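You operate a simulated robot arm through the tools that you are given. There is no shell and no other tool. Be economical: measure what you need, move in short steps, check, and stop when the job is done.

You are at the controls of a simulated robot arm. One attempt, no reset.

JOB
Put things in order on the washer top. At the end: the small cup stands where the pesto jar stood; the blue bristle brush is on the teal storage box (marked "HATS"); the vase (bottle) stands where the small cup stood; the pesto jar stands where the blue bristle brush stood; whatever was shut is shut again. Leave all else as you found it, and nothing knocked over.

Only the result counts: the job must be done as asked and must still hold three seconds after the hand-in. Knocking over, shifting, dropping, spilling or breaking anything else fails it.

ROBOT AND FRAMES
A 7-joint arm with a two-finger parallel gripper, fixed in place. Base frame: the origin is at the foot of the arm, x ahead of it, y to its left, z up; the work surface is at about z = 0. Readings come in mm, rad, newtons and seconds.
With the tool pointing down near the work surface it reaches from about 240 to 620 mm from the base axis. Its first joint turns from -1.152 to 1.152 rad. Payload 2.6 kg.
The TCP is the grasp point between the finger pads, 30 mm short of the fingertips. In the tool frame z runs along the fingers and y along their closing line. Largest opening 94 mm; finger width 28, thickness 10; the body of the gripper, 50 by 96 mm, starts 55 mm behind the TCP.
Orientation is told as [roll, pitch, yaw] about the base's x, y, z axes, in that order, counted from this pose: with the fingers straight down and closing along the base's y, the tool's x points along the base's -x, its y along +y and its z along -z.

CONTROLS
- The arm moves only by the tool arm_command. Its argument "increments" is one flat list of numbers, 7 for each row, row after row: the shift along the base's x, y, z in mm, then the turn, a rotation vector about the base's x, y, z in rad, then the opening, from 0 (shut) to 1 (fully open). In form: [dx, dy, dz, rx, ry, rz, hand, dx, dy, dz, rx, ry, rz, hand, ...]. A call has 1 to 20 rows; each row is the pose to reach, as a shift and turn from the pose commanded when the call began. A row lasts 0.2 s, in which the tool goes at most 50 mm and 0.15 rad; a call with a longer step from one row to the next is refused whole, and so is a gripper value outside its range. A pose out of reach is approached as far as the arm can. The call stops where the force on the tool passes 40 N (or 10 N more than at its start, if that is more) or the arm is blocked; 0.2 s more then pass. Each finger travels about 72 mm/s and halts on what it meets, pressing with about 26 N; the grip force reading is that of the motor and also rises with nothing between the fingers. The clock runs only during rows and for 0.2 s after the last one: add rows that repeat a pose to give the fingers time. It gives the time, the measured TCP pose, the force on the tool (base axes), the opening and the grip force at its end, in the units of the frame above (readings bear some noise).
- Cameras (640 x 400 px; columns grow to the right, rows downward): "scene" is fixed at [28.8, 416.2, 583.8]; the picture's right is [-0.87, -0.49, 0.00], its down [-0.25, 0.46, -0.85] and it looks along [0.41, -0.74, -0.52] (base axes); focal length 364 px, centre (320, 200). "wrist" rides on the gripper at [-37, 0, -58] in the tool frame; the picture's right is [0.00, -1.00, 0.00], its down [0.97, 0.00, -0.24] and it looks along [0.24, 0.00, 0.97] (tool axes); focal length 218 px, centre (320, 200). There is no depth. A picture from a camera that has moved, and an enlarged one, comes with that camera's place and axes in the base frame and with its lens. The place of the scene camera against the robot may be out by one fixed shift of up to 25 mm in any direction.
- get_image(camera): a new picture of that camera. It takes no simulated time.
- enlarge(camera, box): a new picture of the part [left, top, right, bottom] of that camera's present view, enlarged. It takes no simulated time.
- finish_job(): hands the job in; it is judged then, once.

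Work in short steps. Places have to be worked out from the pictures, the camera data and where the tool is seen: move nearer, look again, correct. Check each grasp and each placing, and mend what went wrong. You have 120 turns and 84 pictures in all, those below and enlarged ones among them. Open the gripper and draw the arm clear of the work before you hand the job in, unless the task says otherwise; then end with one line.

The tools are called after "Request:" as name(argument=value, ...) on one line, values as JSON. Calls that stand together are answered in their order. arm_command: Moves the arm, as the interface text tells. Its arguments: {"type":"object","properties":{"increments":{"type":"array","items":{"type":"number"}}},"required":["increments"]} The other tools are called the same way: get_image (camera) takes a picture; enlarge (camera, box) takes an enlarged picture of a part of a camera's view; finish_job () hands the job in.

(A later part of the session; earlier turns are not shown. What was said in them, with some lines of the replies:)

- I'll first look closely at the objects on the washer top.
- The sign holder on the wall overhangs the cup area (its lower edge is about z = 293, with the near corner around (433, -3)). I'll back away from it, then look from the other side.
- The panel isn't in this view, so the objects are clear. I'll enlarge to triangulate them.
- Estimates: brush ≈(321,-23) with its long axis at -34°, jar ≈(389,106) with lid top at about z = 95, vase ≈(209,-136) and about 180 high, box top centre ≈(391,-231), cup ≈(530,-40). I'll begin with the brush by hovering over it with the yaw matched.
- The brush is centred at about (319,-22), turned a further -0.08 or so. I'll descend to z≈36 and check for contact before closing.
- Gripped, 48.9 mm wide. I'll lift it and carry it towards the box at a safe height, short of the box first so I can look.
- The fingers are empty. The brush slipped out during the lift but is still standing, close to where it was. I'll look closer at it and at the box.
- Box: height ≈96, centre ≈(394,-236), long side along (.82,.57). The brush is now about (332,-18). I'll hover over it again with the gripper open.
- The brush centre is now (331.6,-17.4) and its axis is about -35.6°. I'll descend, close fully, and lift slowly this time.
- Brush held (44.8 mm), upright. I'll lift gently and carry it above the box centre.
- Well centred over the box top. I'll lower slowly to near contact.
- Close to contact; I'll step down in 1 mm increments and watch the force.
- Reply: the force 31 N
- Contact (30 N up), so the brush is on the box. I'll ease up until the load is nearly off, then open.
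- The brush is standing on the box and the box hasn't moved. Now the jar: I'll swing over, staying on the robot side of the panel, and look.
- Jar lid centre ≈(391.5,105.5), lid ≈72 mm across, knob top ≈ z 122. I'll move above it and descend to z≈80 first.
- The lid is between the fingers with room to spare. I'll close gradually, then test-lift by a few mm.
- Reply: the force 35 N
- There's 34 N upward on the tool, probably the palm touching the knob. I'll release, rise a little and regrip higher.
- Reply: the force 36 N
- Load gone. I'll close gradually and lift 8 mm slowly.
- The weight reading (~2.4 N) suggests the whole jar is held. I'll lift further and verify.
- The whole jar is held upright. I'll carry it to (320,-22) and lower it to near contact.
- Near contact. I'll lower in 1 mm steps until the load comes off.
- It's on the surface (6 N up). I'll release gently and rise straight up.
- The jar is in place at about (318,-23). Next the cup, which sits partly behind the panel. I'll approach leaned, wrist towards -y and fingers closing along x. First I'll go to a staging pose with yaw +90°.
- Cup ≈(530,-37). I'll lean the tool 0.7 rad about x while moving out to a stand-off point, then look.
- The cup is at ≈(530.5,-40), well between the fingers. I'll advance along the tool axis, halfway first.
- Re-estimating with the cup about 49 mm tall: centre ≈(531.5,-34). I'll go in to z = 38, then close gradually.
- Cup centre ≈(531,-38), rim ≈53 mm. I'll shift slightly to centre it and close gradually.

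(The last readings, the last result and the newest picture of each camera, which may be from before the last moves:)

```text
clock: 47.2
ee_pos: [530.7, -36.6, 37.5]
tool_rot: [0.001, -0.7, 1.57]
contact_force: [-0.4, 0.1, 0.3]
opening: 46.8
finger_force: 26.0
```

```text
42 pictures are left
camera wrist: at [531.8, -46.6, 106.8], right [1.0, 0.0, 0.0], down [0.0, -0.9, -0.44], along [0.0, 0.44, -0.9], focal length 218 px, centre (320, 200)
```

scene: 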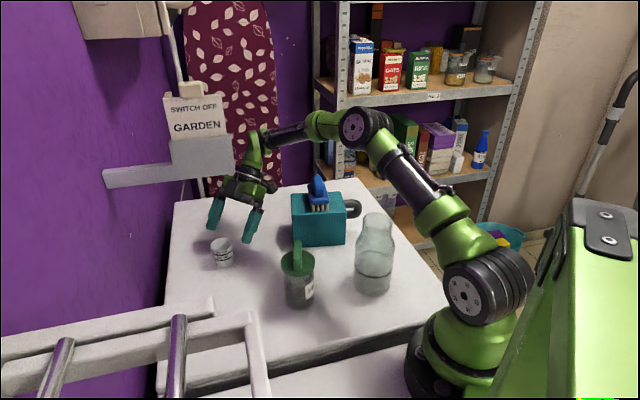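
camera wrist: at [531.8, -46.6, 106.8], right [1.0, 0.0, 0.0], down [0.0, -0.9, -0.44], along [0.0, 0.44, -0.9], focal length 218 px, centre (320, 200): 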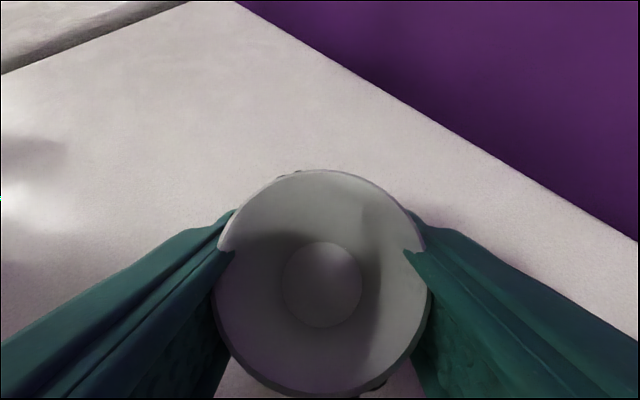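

Gripped at 46.8 mm. I'll lift slowly and back out along -y.

Request:
arm_command(increments=[0, 0, 2, 0, 0, 0, 0, 0, 0, 5, 0, 0, 0, 0, 0, -2, 10, 0, 0, 0, 0, 0, -6, 18, 0, 0, 0, 0, 0, -14, 30, 0, 0, 0, 0, -2, -26, 46, 0, 0, 0, 0, -6, -40, 64, 0, 0, 0, 0, -12, -56, 84, 0, 0, 0, 0, -20, -72, 104, 0, 0, 0, 0, -30, -88, 124, 0, 0, 0, 0, -40, -100, 140, 0, 0, 0, 0, -46, -106, 148, 0, 0, 0, 0, -46, -106, 148, 0, 0, 0, 0])

Request:
get_image(camera="scene")

```text
clock: 50.0
ee_pos: [483.9, -141.6, 186.0]
tool_rot: [-0.001, -0.7, 1.571]
contact_force: [0.4, -0.3, -0.5]
opening: 46.7
finger_force: 26.2
```

```text
41 pictures are left
```

scene: 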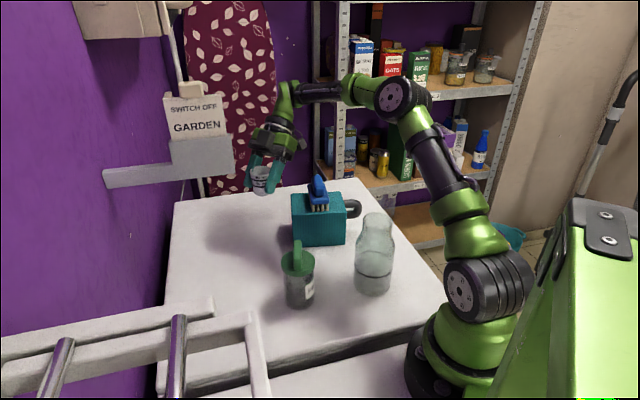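

Cup held upright. I'll carry it around the robot side of the panel, turning the lean direction so the wrist trails towards the base.

Request:
arm_command(increments=[-10, 3, 15, 0, 0, -0.05, 0, -25, 6, 30, 0, 0, -0.13, 0, -45, 12, 40, 0, 0, -0.23, 0, -68, 25, 46, 0, 0, -0.33, 0, -90, 40, 50, 0, 0, -0.43, 0, -112, 55, 50, 0, 0, -0.55, 0, -134, 70, 50, 0, 0, -0.67, 0, -155, 85, 50, 0, 0, -0.79, 0, -165, 105, 50, 0, 0, -0.91, 0, -168, 125, 50, 0, 0, -1.03, 0, -168, 140, 50, 0, 0, -1.15, 0, -168, 150, 50, 0, 0, -1.25, 0, -168, 155, 50, 0, 0, -1.31, 0, -168, 155, 50, 0, 0, -1.31, 0])

Request:
get_image(camera="scene")

```text
clock: 53.0
ee_pos: [317.8, 13.6, 236.4]
tool_rot: [0.001, -0.7, 0.259]
contact_force: [-0.1, 0.0, -0.8]
opening: 46.6
finger_force: 26.0
```

```text
40 pictures are left
```

scene: 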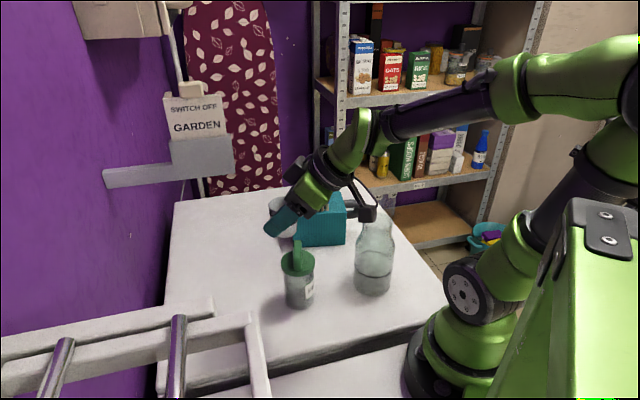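

Now move above the jar's old place (392,106.5) and lower.

Request:
arm_command(increments=[8, 20, 0, 0, 0, 0, 0, 20, 42, 0, 0, 0, 0, 0, 38, 62, 0, 0, 0, 0, 0, 56, 80, 0, 0, 0, 0, 0, 70, 91, -5, 0, 0, 0, 0, 75.5, 94.5, -20, 0, 0, 0, 0, 75.5, 94.5, -45, 0, 0, 0, 0, 75.5, 94.5, -75, 0, 0, 0, 0, 75.5, 94.5, -105, 0, 0, 0, 0, 75.5, 94.5, -135, 0, 0, 0, 0, 75.5, 94.5, -160, 0, 0, 0, 0, 75.5, 94.5, -178, 0, 0, 0, 0, 75.5, 94.5, -188, 0, 0, 0, 0, 75.5, 94.5, -193, 0, 0, 0, 0, 75.5, 94.5, -194, 0, 0, 0, 0, 75.5, 94.5, -194, 0, 0, 0, 0])

Request:
get_image(camera="wrist")

Request:
enlarge(camera="scene", box=[160, 170, 340, 330])

```text
clock: 56.4
ee_pos: [392.7, 106.3, 42.1]
tool_rot: [0.001, -0.698, 0.262]
contact_force: [-0.7, 0.2, -1.6]
opening: 46.7
finger_force: 25.7
```

```text
39 pictures are left
camera wrist: at [383.6, 103.9, 111.0], right [0.26, -0.97, 0.0], down [-0.87, -0.23, -0.44], along [0.43, 0.11, -0.9], focal length 218 px, centre (320, 200)
```

wrist: 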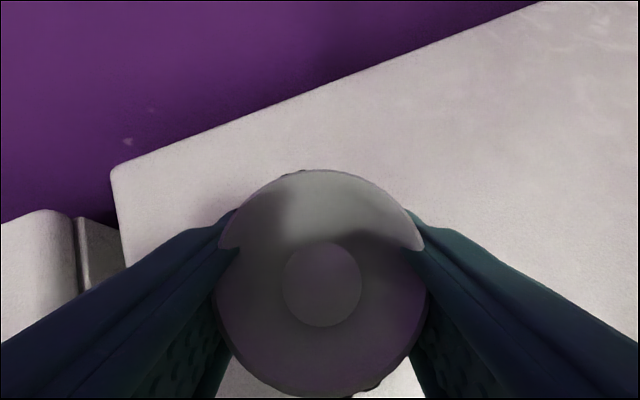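

```text
2.50 times, centred on (250, 250) of scene
camera zoom: at [28.8, 416.2, 583.8], right [-0.87, -0.49, 0.0], down [-0.25, 0.46, -0.85], along [0.41, -0.74, -0.52], focal length 910 px, centre (495, 75)
```

zoom: 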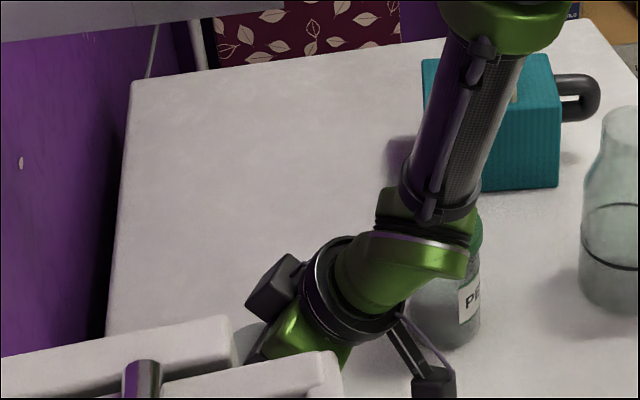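

Cup is about 4 mm above the surface; creeping down.

Request:
arm_command(increments=[0, 0, -1, 0, 0, 0, 0, 0, 0, -2, 0, 0, 0, 0, 0, 0, -3, 0, 0, 0, 0, 0, 0, -4, 0, 0, 0, 0, 0, 0, -4, 0, 0, 0, 0])

```text
clock: 57.6
ee_pos: [393.9, 105.4, 39.2]
tool_rot: [0.0, -0.701, 0.261]
contact_force: [0.4, -0.7, 0.5]
opening: 46.4
finger_force: 25.9
```

Request:
arm_command(increments=[0, 0, -0.5, 0, 0, 0, 0, 0, 0, -1, 0, 0, 0, 0, 0, 0, -1, 0, 0, 0, 0])

```text
clock: 58.4
ee_pos: [393.1, 106.6, 37.0]
tool_rot: [-0.001, -0.703, 0.258]
contact_force: [1.2, -3.9, 8.6]
opening: 46.2
finger_force: 26.2
```

On the surface (8.6 N). I'll open gently and withdraw.

Request:
arm_command(increments=[0, 0, 0.8, 0, 0, 0, 0.5, 0, 0, 0.8, 0, 0, 0, 0.57, 0, 0, 0.8, 0, 0, 0, 0.75, 0, 0, 0.8, 0, 0, 0, 0.9, 0, 0, 0.8, 0, 0, 0, 0.9, -9, -2.5, 11.5, 0, 0, 0, 0.9, -25, -6.7, 31, 0, 0, 0, 0.9, -37, -10, 60, 0, 0, 0, 0.9, -37, -10, 100, 0, 0, 0, 0.9, -37, -10, 145, 0, 0, 0, 0.9, -37, -10, 180, 0, 0, 0, 0.9, -37, -10, 180, 0, 0, 0, 0.9])

Request:
get_image(camera="wrist")

Request:
get_image(camera="scene")

```text
clock: 61.0
ee_pos: [356.5, 98.3, 217.0]
tool_rot: [0.002, -0.7, 0.26]
contact_force: [-0.3, -0.2, 0.5]
opening: 84.5
finger_force: 0.1
```

```text
37 pictures are left
camera wrist: at [348.0, 95.2, 286.0], right [0.26, -0.97, 0.0], down [-0.87, -0.23, -0.44], along [0.43, 0.11, -0.9], focal length 218 px, centre (320, 200)
```

wrist: 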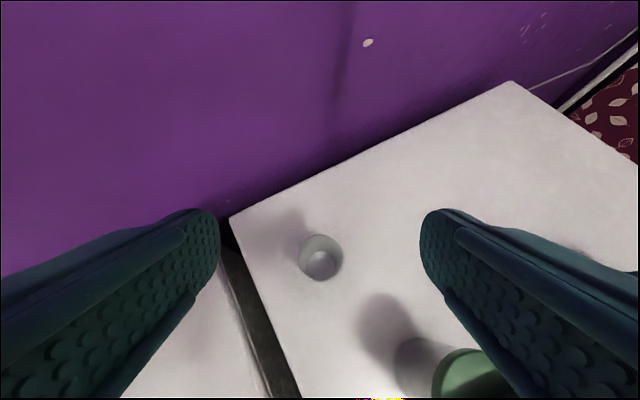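

```text
36 pictures are left
```

scene: 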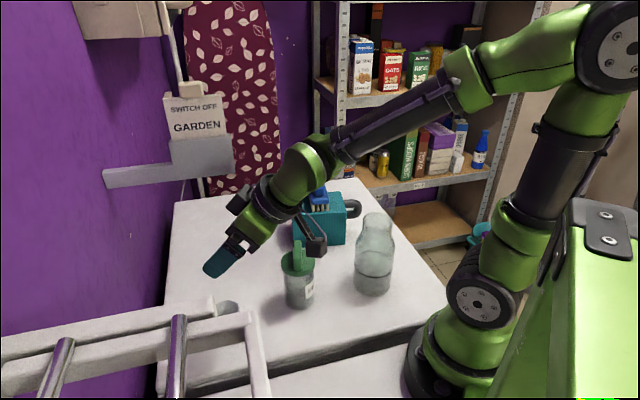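

The cup stands at about (395,106), where the jar was. Next is the vase, which I'll grip by the neck with the same lean (wrist to -y). I'll go to a stand-off behind and above it.

Request:
arm_command(increments=[-8, -25, 20, 0, 0, 0.11, 0.9, -17, -50, 40, 0, 0, 0.22, 0.95, -25, -76, 50, 0, 0, 0.33, 1, -35, -106, 60, 0, 0, 0.45, 1, -45, -136, 66, 0, 0, 0.57, 1, -55, -166, 70, 0, 0, 0.69, 1, -65, -196, 72, 0, 0, 0.81, 1, -85, -224, 72, 0, 0, 0.93, 1, -105, -252, 72, 0, 0, 1.05, 1, -125, -280, 72, 0, 0, 1.17, 1, -146, -309, 66, 0, 0, 1.31, 1, -146, -309, 62, 0, 0, 1.31, 1, -146, -309, 62, 0, 0, 1.31, 1])

Request:
get_image(camera="wrist")

Request:
get_image(camera="scene")

```text
clock: 63.8
ee_pos: [290.4, -164.5, 249.9]
tool_rot: [0.003, -0.699, 1.568]
contact_force: [0.2, 1.0, 0.5]
opening: 93.7
finger_force: 0.1
out of reach, approached as far as the arm can: row 9, 10, 11, 12, 13
```

```text
35 pictures are left
camera wrist: at [290.2, -173.8, 318.3], right [1.0, 0.0, 0.0], down [0.0, -0.9, -0.44], along [0.0, 0.44, -0.9], focal length 218 px, centre (320, 200)
```

wrist: 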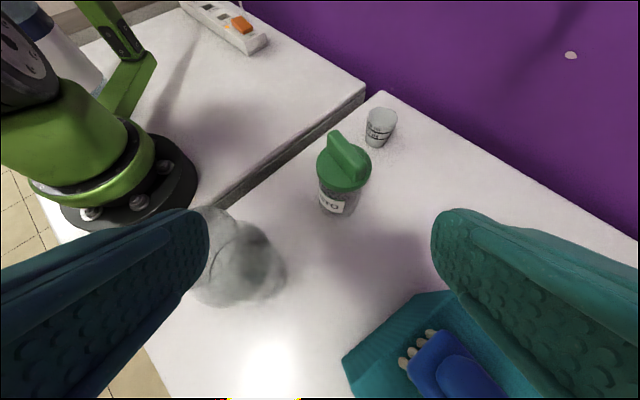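

```text
34 pictures are left
```

scene: 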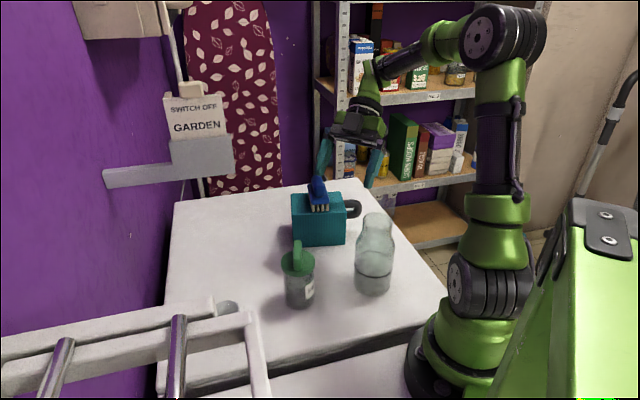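

The left side of that pose hits a joint limit (yaw too far round). I'll use the mirrored hand instead: straighten up, turn yaw by −π, then lean again.

Request:
arm_command(increments=[0, 0, 0, -0.1, 0, 0, 1, 0, 0, 0, -0.2, 0, 0, 1, 0, 0, 0, -0.3, 0, 0, 1, 0, 0, 0, -0.4, 0, 0, 1, 0, 0, 0, -0.5, 0, 0, 1, 0, 0, 0, -0.6, 0, 0, 1, 0, 0, 0, -0.7, 0, 0, 1, 0, 0, 0, -0.7, 0, 0, 1])

```text
clock: 65.6
ee_pos: [293.0, -161.7, 251.1]
tool_rot: [0.0, 0.003, 1.57]
contact_force: [0.8, -1.6, 0.5]
opening: 94.0
finger_force: 0.0
```

Request:
arm_command(increments=[0, 0, 5, 0, 0, -0.14, 1, 0, 0, 10, 0, 0, -0.28, 1, 0, 0, 15, 0, 0, -0.42, 1, 0, 0, 20, 0, 0, -0.56, 1, 0, 0, 20, 0, 0, -0.7, 1, 0, 0, 20, 0, 0, -0.84, 1, 0, 0, 20, 0, 0, -0.98, 1, 0, 0, 20, 0, 0, -1.12, 1, 0, 0, 20, 0, 0, -1.26, 1, 0, 0, 20, 0, 0, -1.4, 1, 0, 0, 20, 0, 0, -1.54, 1, 0, 0, 20, 0, 0, -1.68, 1, 0, 0, 20, 0, 0, -1.82, 1, 0, 0, 20, 0, 0, -1.96, 1, 0, 0, 20, 0, 0, -2.1, 1, 0, 0, 20, 0, 0, -2.24, 1, 0, 0, 20, 0, 0, -2.38, 1, 0, 0, 20, 0, 0, -2.52, 1, 0, 0, 20, 0, 0, -2.66, 1, 0, 0, 20, 0, 0, -2.8, 1])

```text
clock: 69.8
ee_pos: [293.4, -161.7, 269.8]
tool_rot: [0.0, -0.001, -1.233]
contact_force: [-0.2, 0.1, -0.1]
opening: 94.0
finger_force: 0.0
```

Request:
arm_command(increments=[0, 0, 0, 0, 0, -0.14, 1, 0, 0, 0, 0, 0, -0.28, 1, 0, 0, 0, 0, 0, -0.34, 1, 0, 0, 0, 0, 0, -0.34, 1])

Request:
arm_command(increments=[-6, -5, 0, 0.1, 0, 0, 1, -14, -10, 0, 0.2, 0, 0, 1, -24, -15, 0, 0.3, 0, 0, 1, -34, -22, 0, 0.4, 0, 0, 1, -46, -30, 0, 0.5, 0, 0, 1, -58, -38, 0, 0.6, 0, 0, 1, -70, -46, 0, 0.7, 0, 0, 1, -83, -51, 0, 0.7, 0, 0, 1, -83, -51, 0, 0.7, 0, 0, 1])

Request:
get_image(camera="wrist")

Request:
get_image(camera="scene")

```text
clock: 70.8
ee_pos: [292.3, -162.1, 270.2]
tool_rot: [0.0, -0.001, -1.57]
contact_force: [0.4, 0.1, 0.2]
opening: 94.4
finger_force: 0.2
```

```text
clock: 72.8
ee_pos: [210.0, -212.2, 269.6]
tool_rot: [0.001, 0.702, -1.569]
contact_force: [-0.2, 0.8, 0.3]
opening: 94.0
finger_force: 0.0
```

```text
33 pictures are left
camera wrist: at [210.1, -278.9, 291.7], right [-1.0, 0.0, 0.0], down [0.0, 0.59, 0.81], along [0.0, 0.81, -0.59], focal length 218 px, centre (320, 200)
```

wrist: 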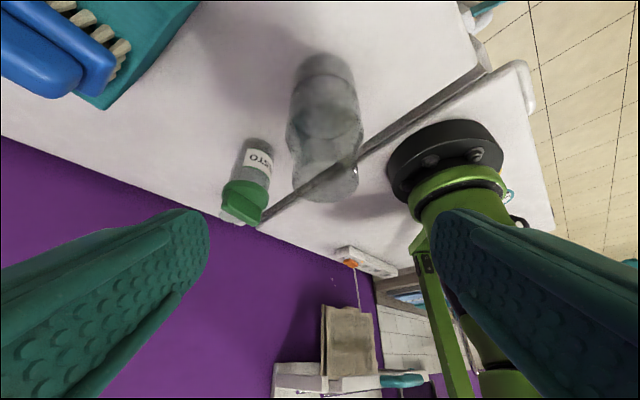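

```text
32 pictures are left
```

scene: 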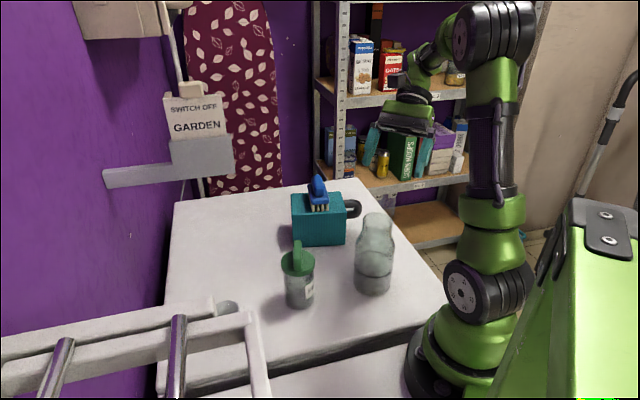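

Reached. I'll enlarge the vase for a better fix on the rim height and centre.

Request:
enlarge(camera="wrist", box=[230, 30, 420, 230])

```text
2.00 times, centred on (325, 130) of wrist
camera zoom: at [210.1, -278.9, 291.7], right [-1.0, 0.0, 0.0], down [0.0, 0.59, 0.81], along [0.0, 0.81, -0.59], focal length 436 px, centre (310, 340)
```

zoom: 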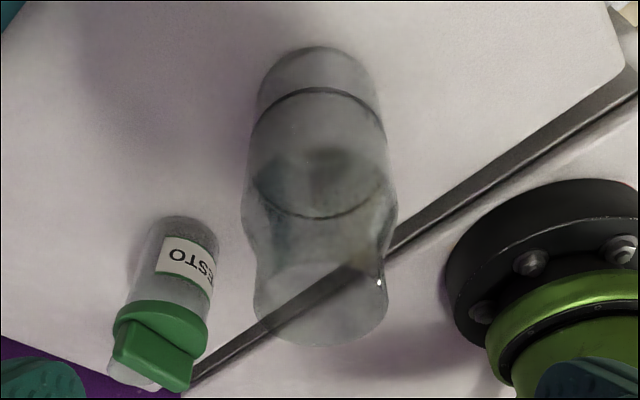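

Vase centre ≈(205,-135), rim at z≈168, neck ≈57 mm and nearly cylindrical over its top 30 mm. I'll go in along the tool axis to z≈163, stopping partway.

Request:
arm_command(increments=[-5, 6, -15, 0, 0, 0, 1, -5, 12.8, -30, 0, 0, 0, 1, -5, 32, -53, 0, 0, 0, 1, -5, 51, -76, 0, 0, 0, 1, -5, 51, -76, 0, 0, 0, 1])

Request:
get_image(camera="wrist")

Request:
enlarge(camera="scene", box=[300, 140, 500, 310])

```text
clock: 74.0
ee_pos: [203.3, -160.8, 194.0]
tool_rot: [0.002, 0.7, -1.568]
contact_force: [0.5, -0.6, 0.2]
opening: 93.8
finger_force: 0.0
```

```text
30 pictures are left
camera wrist: at [204.2, -227.2, 214.8], right [-1.0, 0.0, 0.0], down [0.0, 0.59, 0.81], along [0.0, 0.81, -0.59], focal length 218 px, centre (320, 200)
```

wrist: 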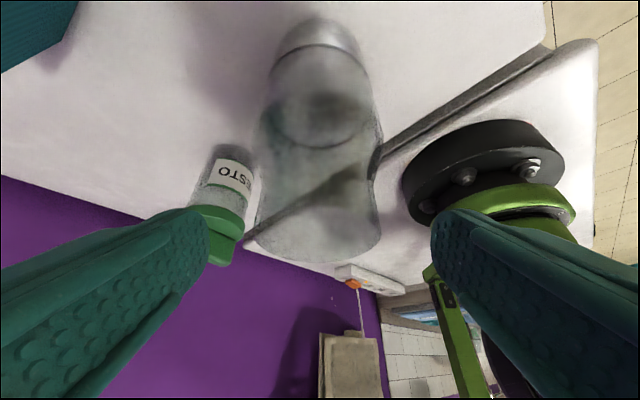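

```text
2.35 times, centred on (400, 225) of scene
camera zoom: at [28.7, 416.2, 583.8], right [-0.87, -0.49, 0.0], down [-0.25, 0.46, -0.85], along [0.41, -0.74, -0.52], focal length 856 px, centre (132, 141)
```

zoom: 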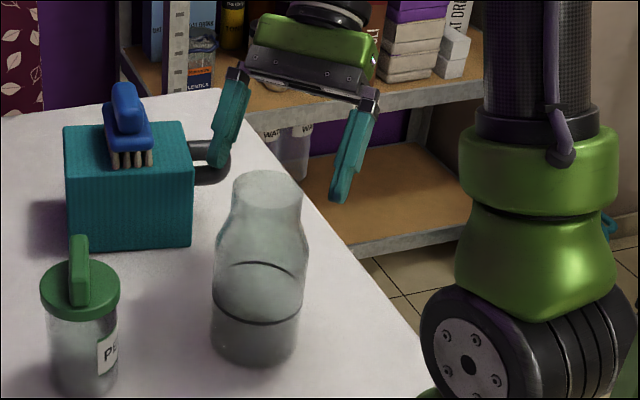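

Consistent: rim centre (205,-135), z≈166. I'll advance to the grip pose and close gradually.

Request:
arm_command(increments=[1, 9, -11, 0, 0, 0, 1, 1, 18, -22, 0, 0, 0, 1, 1, 26, -31, 0, 0, 0, 1, 1, 26, -31, 0, 0, 0, 1])

Request:
get_image(camera="wrist")

Request:
enlarge(camera="scene", box=[300, 140, 460, 310])

```text
clock: 75.0
ee_pos: [207.2, -134.8, 162.6]
tool_rot: [0.001, 0.701, -1.569]
contact_force: [0.0, -0.5, 0.6]
opening: 94.2
finger_force: 0.0
```

```text
28 pictures are left
camera wrist: at [206.1, -201.1, 183.8], right [-1.0, 0.0, 0.0], down [0.0, 0.59, 0.81], along [0.0, 0.81, -0.59], focal length 218 px, centre (320, 200)
```

wrist: 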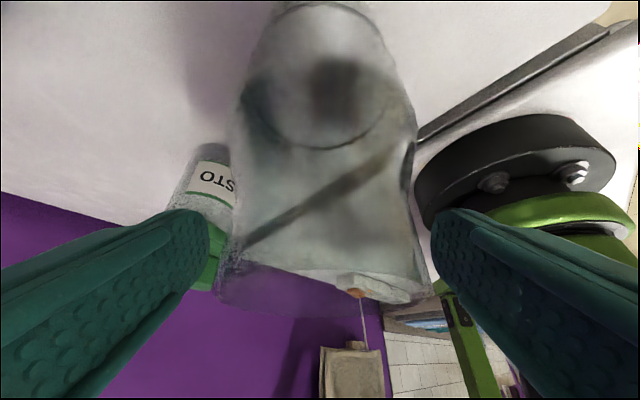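

```text
2.35 times, centred on (380, 225) of scene
camera zoom: at [28.8, 416.2, 583.8], right [-0.87, -0.49, 0.0], down [-0.25, 0.46, -0.85], along [0.41, -0.74, -0.52], focal length 856 px, centre (179, 141)
```

zoom: 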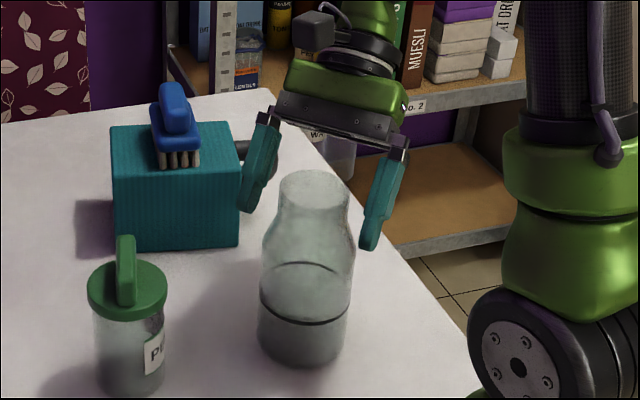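

Neck sits between the fingers; shifting x by -1.5 and closing gradually.

Request:
arm_command(increments=[-1.5, 0, 0, 0, 0, 0, 0.9, -1.5, 0, 0, 0, 0, 0, 0.78, -1.5, 0, 0, 0, 0, 0, 0.7, -1.5, 0, 0, 0, 0, 0, 0.65, -1.5, 0, 0, 0, 0, 0, 0.6, -1.5, 0, 0, 0, 0, 0, 0.5, -1.5, 0, 0, 0, 0, 0, 0.2, -1.5, 0, 0, 0, 0, 0, 0.2, -1.5, 0, 0, 0, 0, 0, 0.2])

Request:
enlarge(camera="scene", box=[300, 140, 460, 310])

```text
clock: 77.0
ee_pos: [204.2, -135.9, 162.7]
tool_rot: [0.001, 0.702, -1.569]
contact_force: [1.4, 4.1, 24.4]
opening: 60.8
finger_force: 26.1
```

```text
2.35 times, centred on (380, 225) of scene
camera zoom: at [28.7, 416.3, 583.8], right [-0.87, -0.49, 0.0], down [-0.25, 0.46, -0.85], along [0.41, -0.74, -0.52], focal length 856 px, centre (179, 141)
```

zoom: 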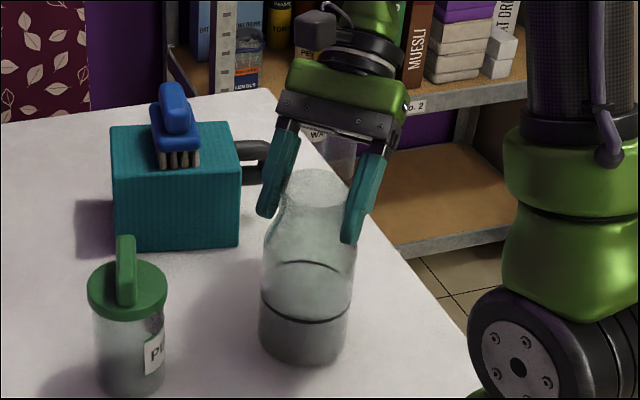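

24 N up means the tips press on the sloping shoulder. I'll open, go 7 mm higher, and regrip on the cylindrical neck.

Request:
arm_command(increments=[0, 0, 0, 0, 0, 0, 0.7, 0, 0, 0, 0, 0, 0, 0.8, 0, -2, 4, 0, 0, 0, 0.8, 0, -3, 7, 0, 0, 0, 0.8, 0, -3, 7, 0, 0, 0, 0.7, 0, -3, 7, 0, 0, 0, 0.64, 0, -3, 7, 0, 0, 0, 0.58, 0, -3, 7, 0, 0, 0, 0.3, 0, -3, 7, 0, 0, 0, 0.1, 0, -3, 7, 0, 0, 0, 0.1, 0, -3, 7, 0, 0, 0, 0.1])

Request:
get_image(camera="wrist")

```text
clock: 79.4
ee_pos: [203.8, -139.7, 169.6]
tool_rot: [0.001, 0.699, -1.57]
contact_force: [2.7, -0.2, 4.5]
opening: 58.8
finger_force: 25.9
```

```text
25 pictures are left
camera wrist: at [204.3, -204.4, 191.0], right [-1.0, 0.0, 0.0], down [0.0, 0.59, 0.81], along [0.0, 0.81, -0.59], focal length 218 px, centre (320, 200)
```

wrist: 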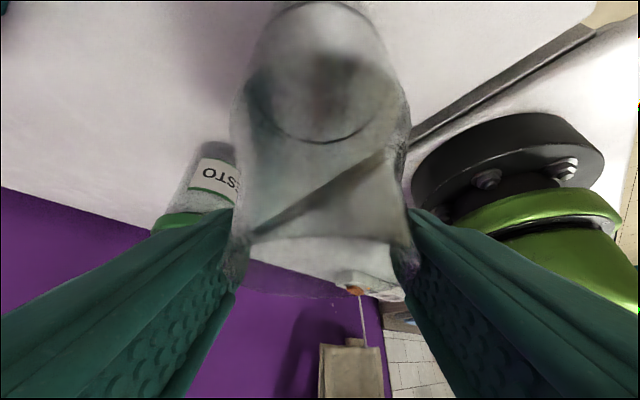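

Solid grip on the neck (58.8 mm, little vertical load). I'll lift slowly by 15 mm and check.

Request:
arm_command(increments=[0, 0, 1, 0, 0, 0, 0, 0, 0, 2, 0, 0, 0, 0, 0, 0, 4, 0, 0, 0, 0, 0, 0, 6, 0, 0, 0, 0, 0, 0, 9, 0, 0, 0, 0, 0, 0, 12, 0, 0, 0, 0, 0, 0, 15, 0, 0, 0, 0, 0, 0, 15, 0, 0, 0, 0])

Request:
enlarge(camera="scene", box=[300, 140, 460, 310])

```text
clock: 81.2
ee_pos: [205.1, -138.3, 185.5]
tool_rot: [-0.001, 0.7, -1.569]
contact_force: [-0.1, -0.5, -2.9]
opening: 56.4
finger_force: 25.8
```

```text
2.35 times, centred on (380, 225) of scene
camera zoom: at [28.8, 416.2, 583.8], right [-0.87, -0.49, 0.0], down [-0.25, 0.46, -0.85], along [0.41, -0.74, -0.52], focal length 856 px, centre (179, 141)
```

zoom: 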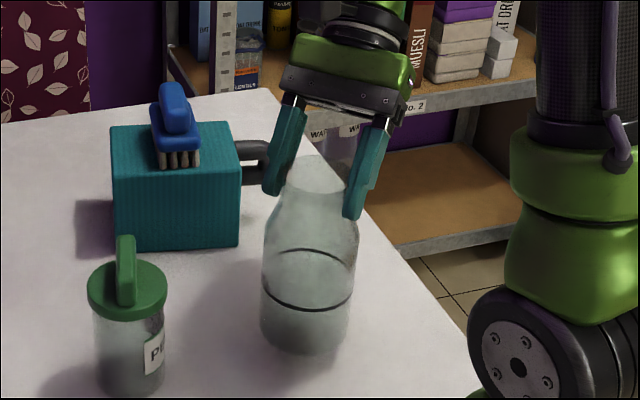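

Lifted (≈2.9 N), but the opening shrank by 2.4 mm, so there may be slight slip. I'll hold and lift a little to check stability.

Request:
arm_command(increments=[0, 0, 2, 0, 0, 0, 0, 0, 0, 4, 0, 0, 0, 0, 0, 0, 6, 0, 0, 0, 0, 0, 0, 6, 0, 0, 0, 0, 0, 0, 6, 0, 0, 0, 0])

Request:
enlarge(camera="scene", box=[300, 140, 460, 310])

```text
clock: 82.4
ee_pos: [203.3, -138.5, 191.8]
tool_rot: [0.002, 0.701, -1.568]
contact_force: [-0.8, -0.5, -3.4]
opening: 56.8
finger_force: 25.9
```

```text
2.35 times, centred on (380, 225) of scene
camera zoom: at [28.8, 416.2, 583.8], right [-0.87, -0.49, 0.0], down [-0.25, 0.46, -0.85], along [0.41, -0.74, -0.52], focal length 856 px, centre (179, 141)
```

zoom: 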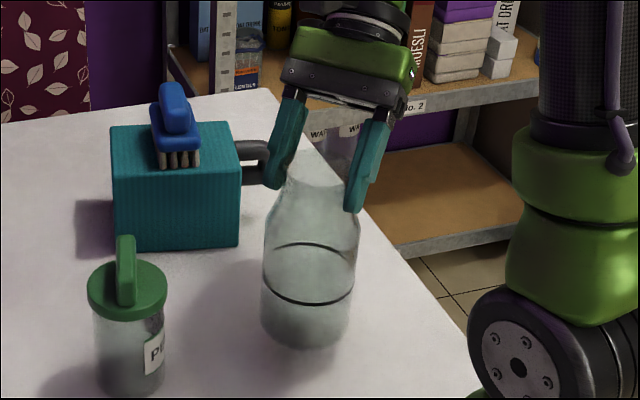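

Grip stable. I'll raise it to clear the jar and box, then carry out at y≈-110, smoothly.

Request:
arm_command(increments=[0, 0, 4, 0, 0, 0, 0, 0, 0, 12, 0, 0, 0, 0, 0, 0, 24, 0, 0, 0, 0, 0, 0, 38, 0, 0, 0, 0, 0, 0, 52, 0, 0, 0, 0, 0, 0, 66, 0, 0, 0, 0, 0, 0, 80, 0, 0, 0, 0, 0, 0, 90, 0, 0, 0, 0, 0, 0, 95, 0, 0, 0, 0, 4, 1, 95, 0, 0, 0, 0, 12, 3, 95, 0, 0, 0, 0, 24, 6, 95, 0, 0, 0, 0, 38, 10, 95, 0, 0, 0, 0, 53, 14, 95, 0, 0, 0, 0, 68, 18, 95, 0, 0, 0, 0, 82, 22, 95, 0, 0, 0, 0, 92, 24, 95, 0, 0, 0, 0, 98, 25, 95, 0, 0, 0, 0, 100, 25, 95, 0, 0, 0, 0])

Request:
get_image(camera="scene")

```text
clock: 86.4
ee_pos: [303.5, -113.2, 285.0]
tool_rot: [0.0, 0.701, -1.567]
contact_force: [1.0, -0.2, -3.6]
opening: 56.8
finger_force: 25.8
```

```text
22 pictures are left
```

scene: 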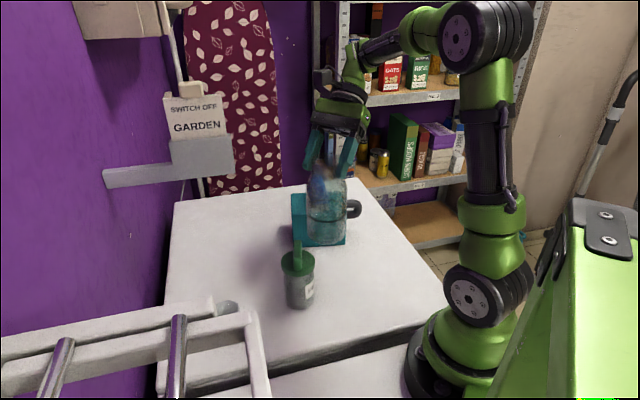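

Vase held upright. Continuing out along x.

Request:
arm_command(increments=[4, 0, 0, 0, 0, 0, 0, 12, 1, 0, 0, 0, 0, 0, 24, 2, 0, 0, 0, 0, 0, 38, 3, 0, 0, 0, 0, 0, 53, 4, 0, 0, 0, 0, 0, 68, 4, 0, 0, 0, 0, 0, 84, 4, 0, 0, 0, 0, 0, 100, 4, 0, 0, 0, 0, 0, 116, 4, 0, 0, 0, 0, 0, 132, 3, 0, 0, 0, 0, 0, 148, 2, 0, 0, 0, 0, 0, 164, 1, 0, 0, 0, 0, 0, 180, 0, 0, 0, 0, 0, 0, 196, 0, 0, 0, 0, 0, 0, 210, 0, 0, 0, 0, 0, 0, 220, 0, 0, 0, 0, 0, 0, 226, 0, 0, 0, 0, 0, 0, 228, 0, 0, 0, 0, 0, 0, 228, 0, 0, 0, 0, 0, 0])

Request:
get_image(camera="scene")

```text
clock: 90.4
ee_pos: [525.3, -112.9, 286.6]
tool_rot: [0.002, 0.7, -1.571]
contact_force: [0.0, 0.5, -3.3]
opening: 56.5
finger_force: 25.6
out of reach, approached as far as the arm can: row 17, 18, 19
```

```text
21 pictures are left
```

scene: 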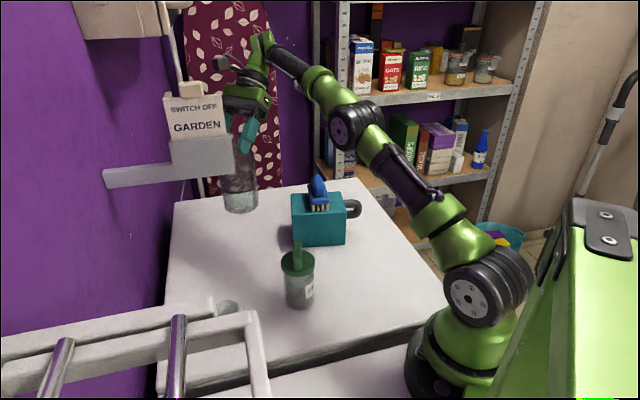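

At the edge of reach up high. I'll lower straight down here to about 18 mm above the surface.

Request:
arm_command(increments=[0, 0, -4, 0, 0, 0, 0, 0, 0, -12, 0, 0, 0, 0, 0, 0, -24, 0, 0, 0, 0, 0, 0, -38, 0, 0, 0, 0, 0, 0, -52, 0, 0, 0, 0, 0, 0, -66, 0, 0, 0, 0, 0, 0, -80, 0, 0, 0, 0, 0, 0, -90, 0, 0, 0, 0, 0, 0, -97, 0, 0, 0, 0, 0, 0, -98, 0, 0, 0, 0, 0, 0, -98, 0, 0, 0, 0])

Request:
get_image(camera="wrist")

Request:
enlarge(camera="scene", box=[140, 80, 340, 280])

```text
clock: 92.8
ee_pos: [525.8, -113.5, 187.7]
tool_rot: [0.0, 0.701, -1.568]
contact_force: [0.0, -0.6, -3.7]
opening: 56.9
finger_force: 26.0
```

```text
20 pictures are left
camera wrist: at [525.5, -179.9, 208.4], right [-1.0, 0.0, 0.0], down [0.0, 0.59, 0.81], along [0.0, 0.81, -0.59], focal length 218 px, centre (320, 200)
```

wrist: 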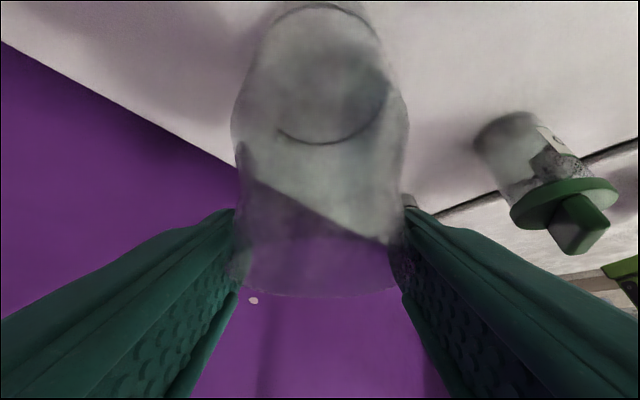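

```text
2.00 times, centred on (240, 180) of scene
camera zoom: at [28.8, 416.2, 583.8], right [-0.87, -0.49, 0.0], down [-0.25, 0.46, -0.85], along [0.41, -0.74, -0.52], focal length 728 px, centre (480, 240)
```

zoom: 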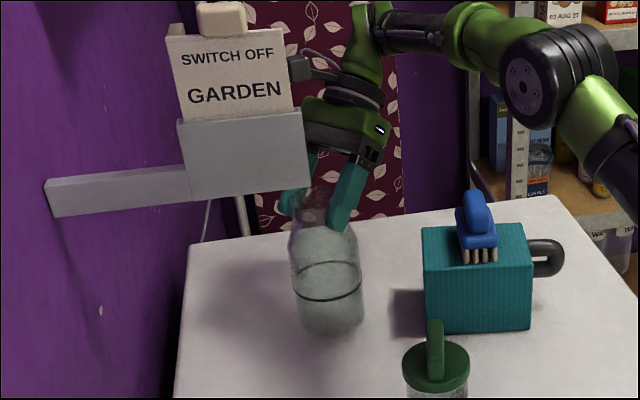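

Clearance to the holder looks fine (its nearest face is about 90 mm from the hand at the target). I'll slide to above the cup's old place, (531,-38).

Request:
arm_command(increments=[0, 3, 0, 0, 0, 0, 0, 1, 9, 0, 0, 0, 0, 0, 2, 18, 0, 0, 0, 0, 0, 3, 28, -2, 0, 0, 0, 0, 4, 38, -4, 0, 0, 0, 0, 5, 48, -6, 0, 0, 0, 0, 5, 58, -8, 0, 0, 0, 0, 5, 66, -8, 0, 0, 0, 0, 5, 70.5, -8, 0, 0, 0, 0, 5, 71.5, -8, 0, 0, 0, 0, 5, 71.5, -8, 0, 0, 0, 0])

Request:
enlarge(camera="scene", box=[140, 80, 340, 280])

Request:
get_image(camera="wrist")

```text
clock: 95.2
ee_pos: [529.6, -41.3, 180.1]
tool_rot: [0.0, 0.699, -1.568]
contact_force: [-0.6, 0.4, -4.0]
opening: 56.8
finger_force: 25.9
```

```text
2.00 times, centred on (240, 180) of scene
camera zoom: at [28.8, 416.2, 583.8], right [-0.87, -0.49, 0.0], down [-0.25, 0.46, -0.85], along [0.41, -0.74, -0.52], focal length 728 px, centre (480, 240)
```

zoom: 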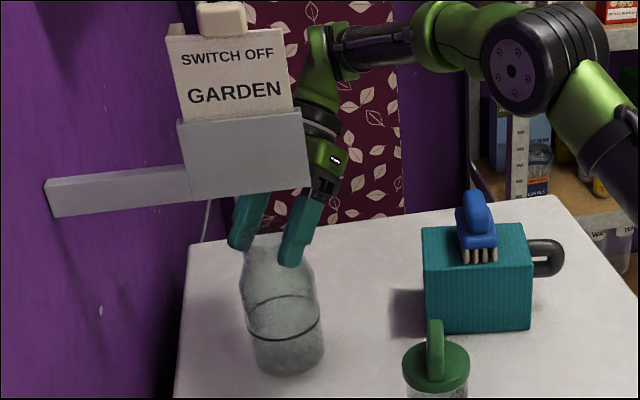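

```text
17 pictures are left
camera wrist: at [530.3, -107.6, 200.7], right [-1.0, 0.0, 0.0], down [0.0, 0.59, 0.81], along [0.0, 0.81, -0.59], focal length 218 px, centre (320, 200)
```

wrist: 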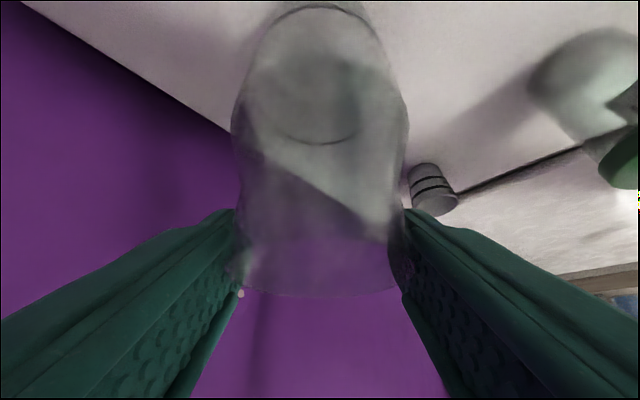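

The vase is upright and its base lines up with the cup's old spot. I'll lower to contact in small steps.

Request:
arm_command(increments=[1, 0, -3, 0, 0, 0, 0, 1, 0, -5, 0, 0, 0, 0, 1, 0, -6, 0, 0, 0, 0, 1, 0, -7, 0, 0, 0, 0, 1, 0, -8, 0, 0, 0, 0, 1, 0, -8, 0, 0, 0, 0])

```text
clock: 96.6
ee_pos: [531.4, -41.2, 170.6]
tool_rot: [-0.001, 0.7, -1.569]
contact_force: [-1.0, 1.0, -2.4]
opening: 56.6
finger_force: 26.8
```

Request:
arm_command(increments=[0, 0, -0.5, 0, 0, 0, 0, 0, 0, -1, 0, 0, 0, 0, 0, 0, -1.5, 0, 0, 0, 0, 0, 0, -1.5, 0, 0, 0, 0])

```text
clock: 97.6
ee_pos: [531.1, -42.2, 170.9]
tool_rot: [0.001, 0.701, -1.569]
contact_force: [0.2, -0.7, -2.1]
opening: 57.0
finger_force: 26.4
```

Still carrying some weight; I'll go down a bit more.

Request:
arm_command(increments=[0, 0, -0.7, 0, 0, 0, 0, 0, 0, -1.4, 0, 0, 0, 0, 0, 0, -2, 0, 0, 0, 0, 0, 0, -2, 0, 0, 0, 0])

```text
clock: 98.6
ee_pos: [530.6, -42.4, 171.2]
tool_rot: [0.007, 0.701, -1.566]
contact_force: [-0.9, -5.5, 20.3]
opening: 56.8
finger_force: 26.0
```

Contact. I'll ease up 1.2 mm and open slowly, keeping the hand still.

Request:
arm_command(increments=[0, 0, 0.6, 0, 0, 0, 0.1, 0, 0, 1.3, 0, 0, 0, 0.2, 0, 0, 1.3, 0, 0, 0, 0.62, 0, 0, 1.3, 0, 0, 0, 0.66, 0, 0, 1.3, 0, 0, 0, 0.75, 0, 0, 1.3, 0, 0, 0, 0.9, 0, 0, 1.3, 0, 0, 0, 0.9, 0, 0, 1.3, 0, 0, 0, 0.9])

Request:
enlarge(camera="scene", box=[140, 80, 340, 280])

Request:
get_image(camera="wrist")

```text
clock: 100.4
ee_pos: [530.7, -41.1, 168.1]
tool_rot: [-0.001, 0.701, -1.57]
contact_force: [1.1, 0.3, -0.5]
opening: 84.4
finger_force: 0.2
```

```text
2.00 times, centred on (240, 180) of scene
camera zoom: at [28.8, 416.2, 583.8], right [-0.87, -0.49, 0.0], down [-0.25, 0.46, -0.85], along [0.41, -0.74, -0.52], focal length 728 px, centre (480, 240)
```

zoom: 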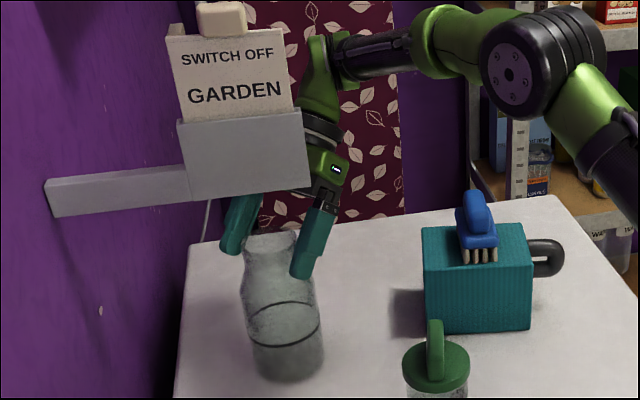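

```text
15 pictures are left
camera wrist: at [531.0, -108.0, 190.1], right [-1.0, 0.0, 0.0], down [0.0, 0.59, 0.81], along [0.0, 0.81, -0.59], focal length 218 px, centre (320, 200)
```

wrist: 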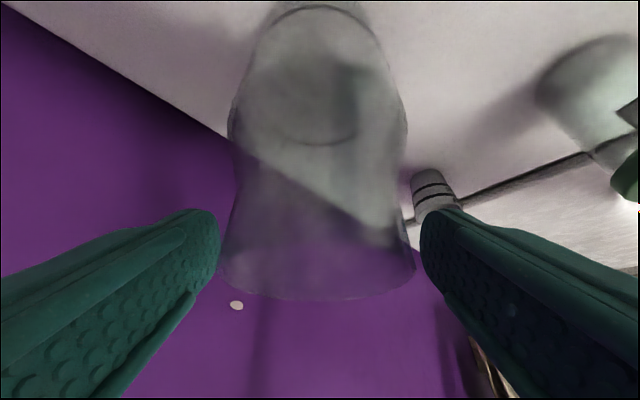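

The vase stands free. I'll withdraw along the tool axis.

Request:
arm_command(increments=[0, -5, 6, 0, 0, 0, 0.9, 0, -13, 15.5, 0, 0, 0, 0.9, 0, -26, 31, 0, 0, 0, 0.9, 0, -45, 53, 0, 0, 0, 0.9, -5, -64, 75, 0, 0, 0, 0.9, -20, -80, 90, 0, 0, 0, 0.9, -45, -90, 100, 0, 0, 0, 0.9, -75, -90, 105, 0, 0, 0, 0.9, -105, -90, 110, -0.1, 0, 0, 0.9, -130, -90, 112, -0.2, 0, 0, 0.9, -150, -80, 112, -0.3, 0, 0, 0.9, -165, -70, 112, -0.4, 0, 0, 0.9, -180, -60, 112, -0.5, 0, 0, 0.9, -190, -50, 112, -0.6, 0, 0, 0.9, -200, -45, 112, -0.7, 0, 0, 0.9, -200, -45, 112, -0.7, 0, 0, 0.9])

Request:
get_image(camera="scene")

Request:
get_image(camera="wrist")

```text
clock: 103.8
ee_pos: [329.1, -86.7, 282.6]
tool_rot: [0.0, -0.003, -1.568]
contact_force: [-0.2, 0.1, -0.6]
opening: 84.6
finger_force: 0.2
```

```text
14 pictures are left
```

scene: 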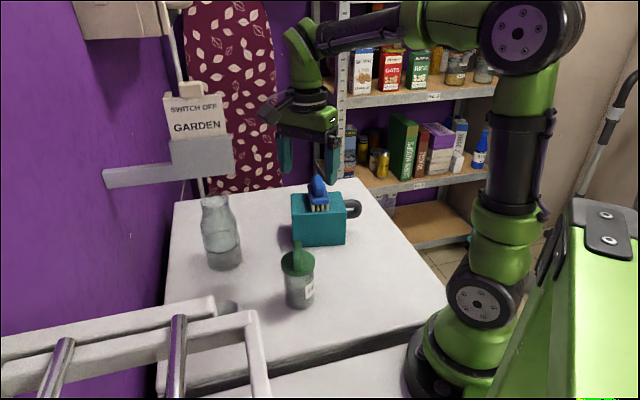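

```text
13 pictures are left
camera wrist: at [330.4, -124.1, 340.0], right [-1.0, 0.0, 0.0], down [0.0, 0.97, 0.24], along [0.0, 0.24, -0.97], focal length 218 px, centre (320, 200)
```

wrist: 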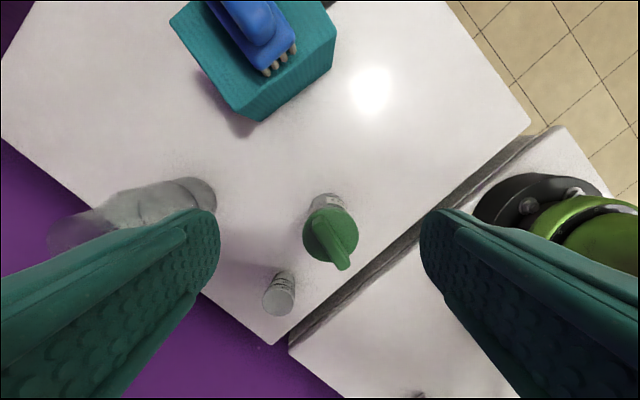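

All the items match their targets: vase on the cup's old spot, cup on the jar's, jar on the brush's, and brush on the box. Nothing has fallen over, and the arm is clear with the gripper open. Handing in.

Request:
finish_job()

```text
The job is handed in.
```

I handed the job in with everything placed as asked: the cup is where the jar was, the jar is where the brush was, the vase is where the cup was, and the brush is on the teal box. By my last pictures each item is within a few millimetres of its spot. The brush slipped from the gripper once on the first lift and landed upright before I regripped it.
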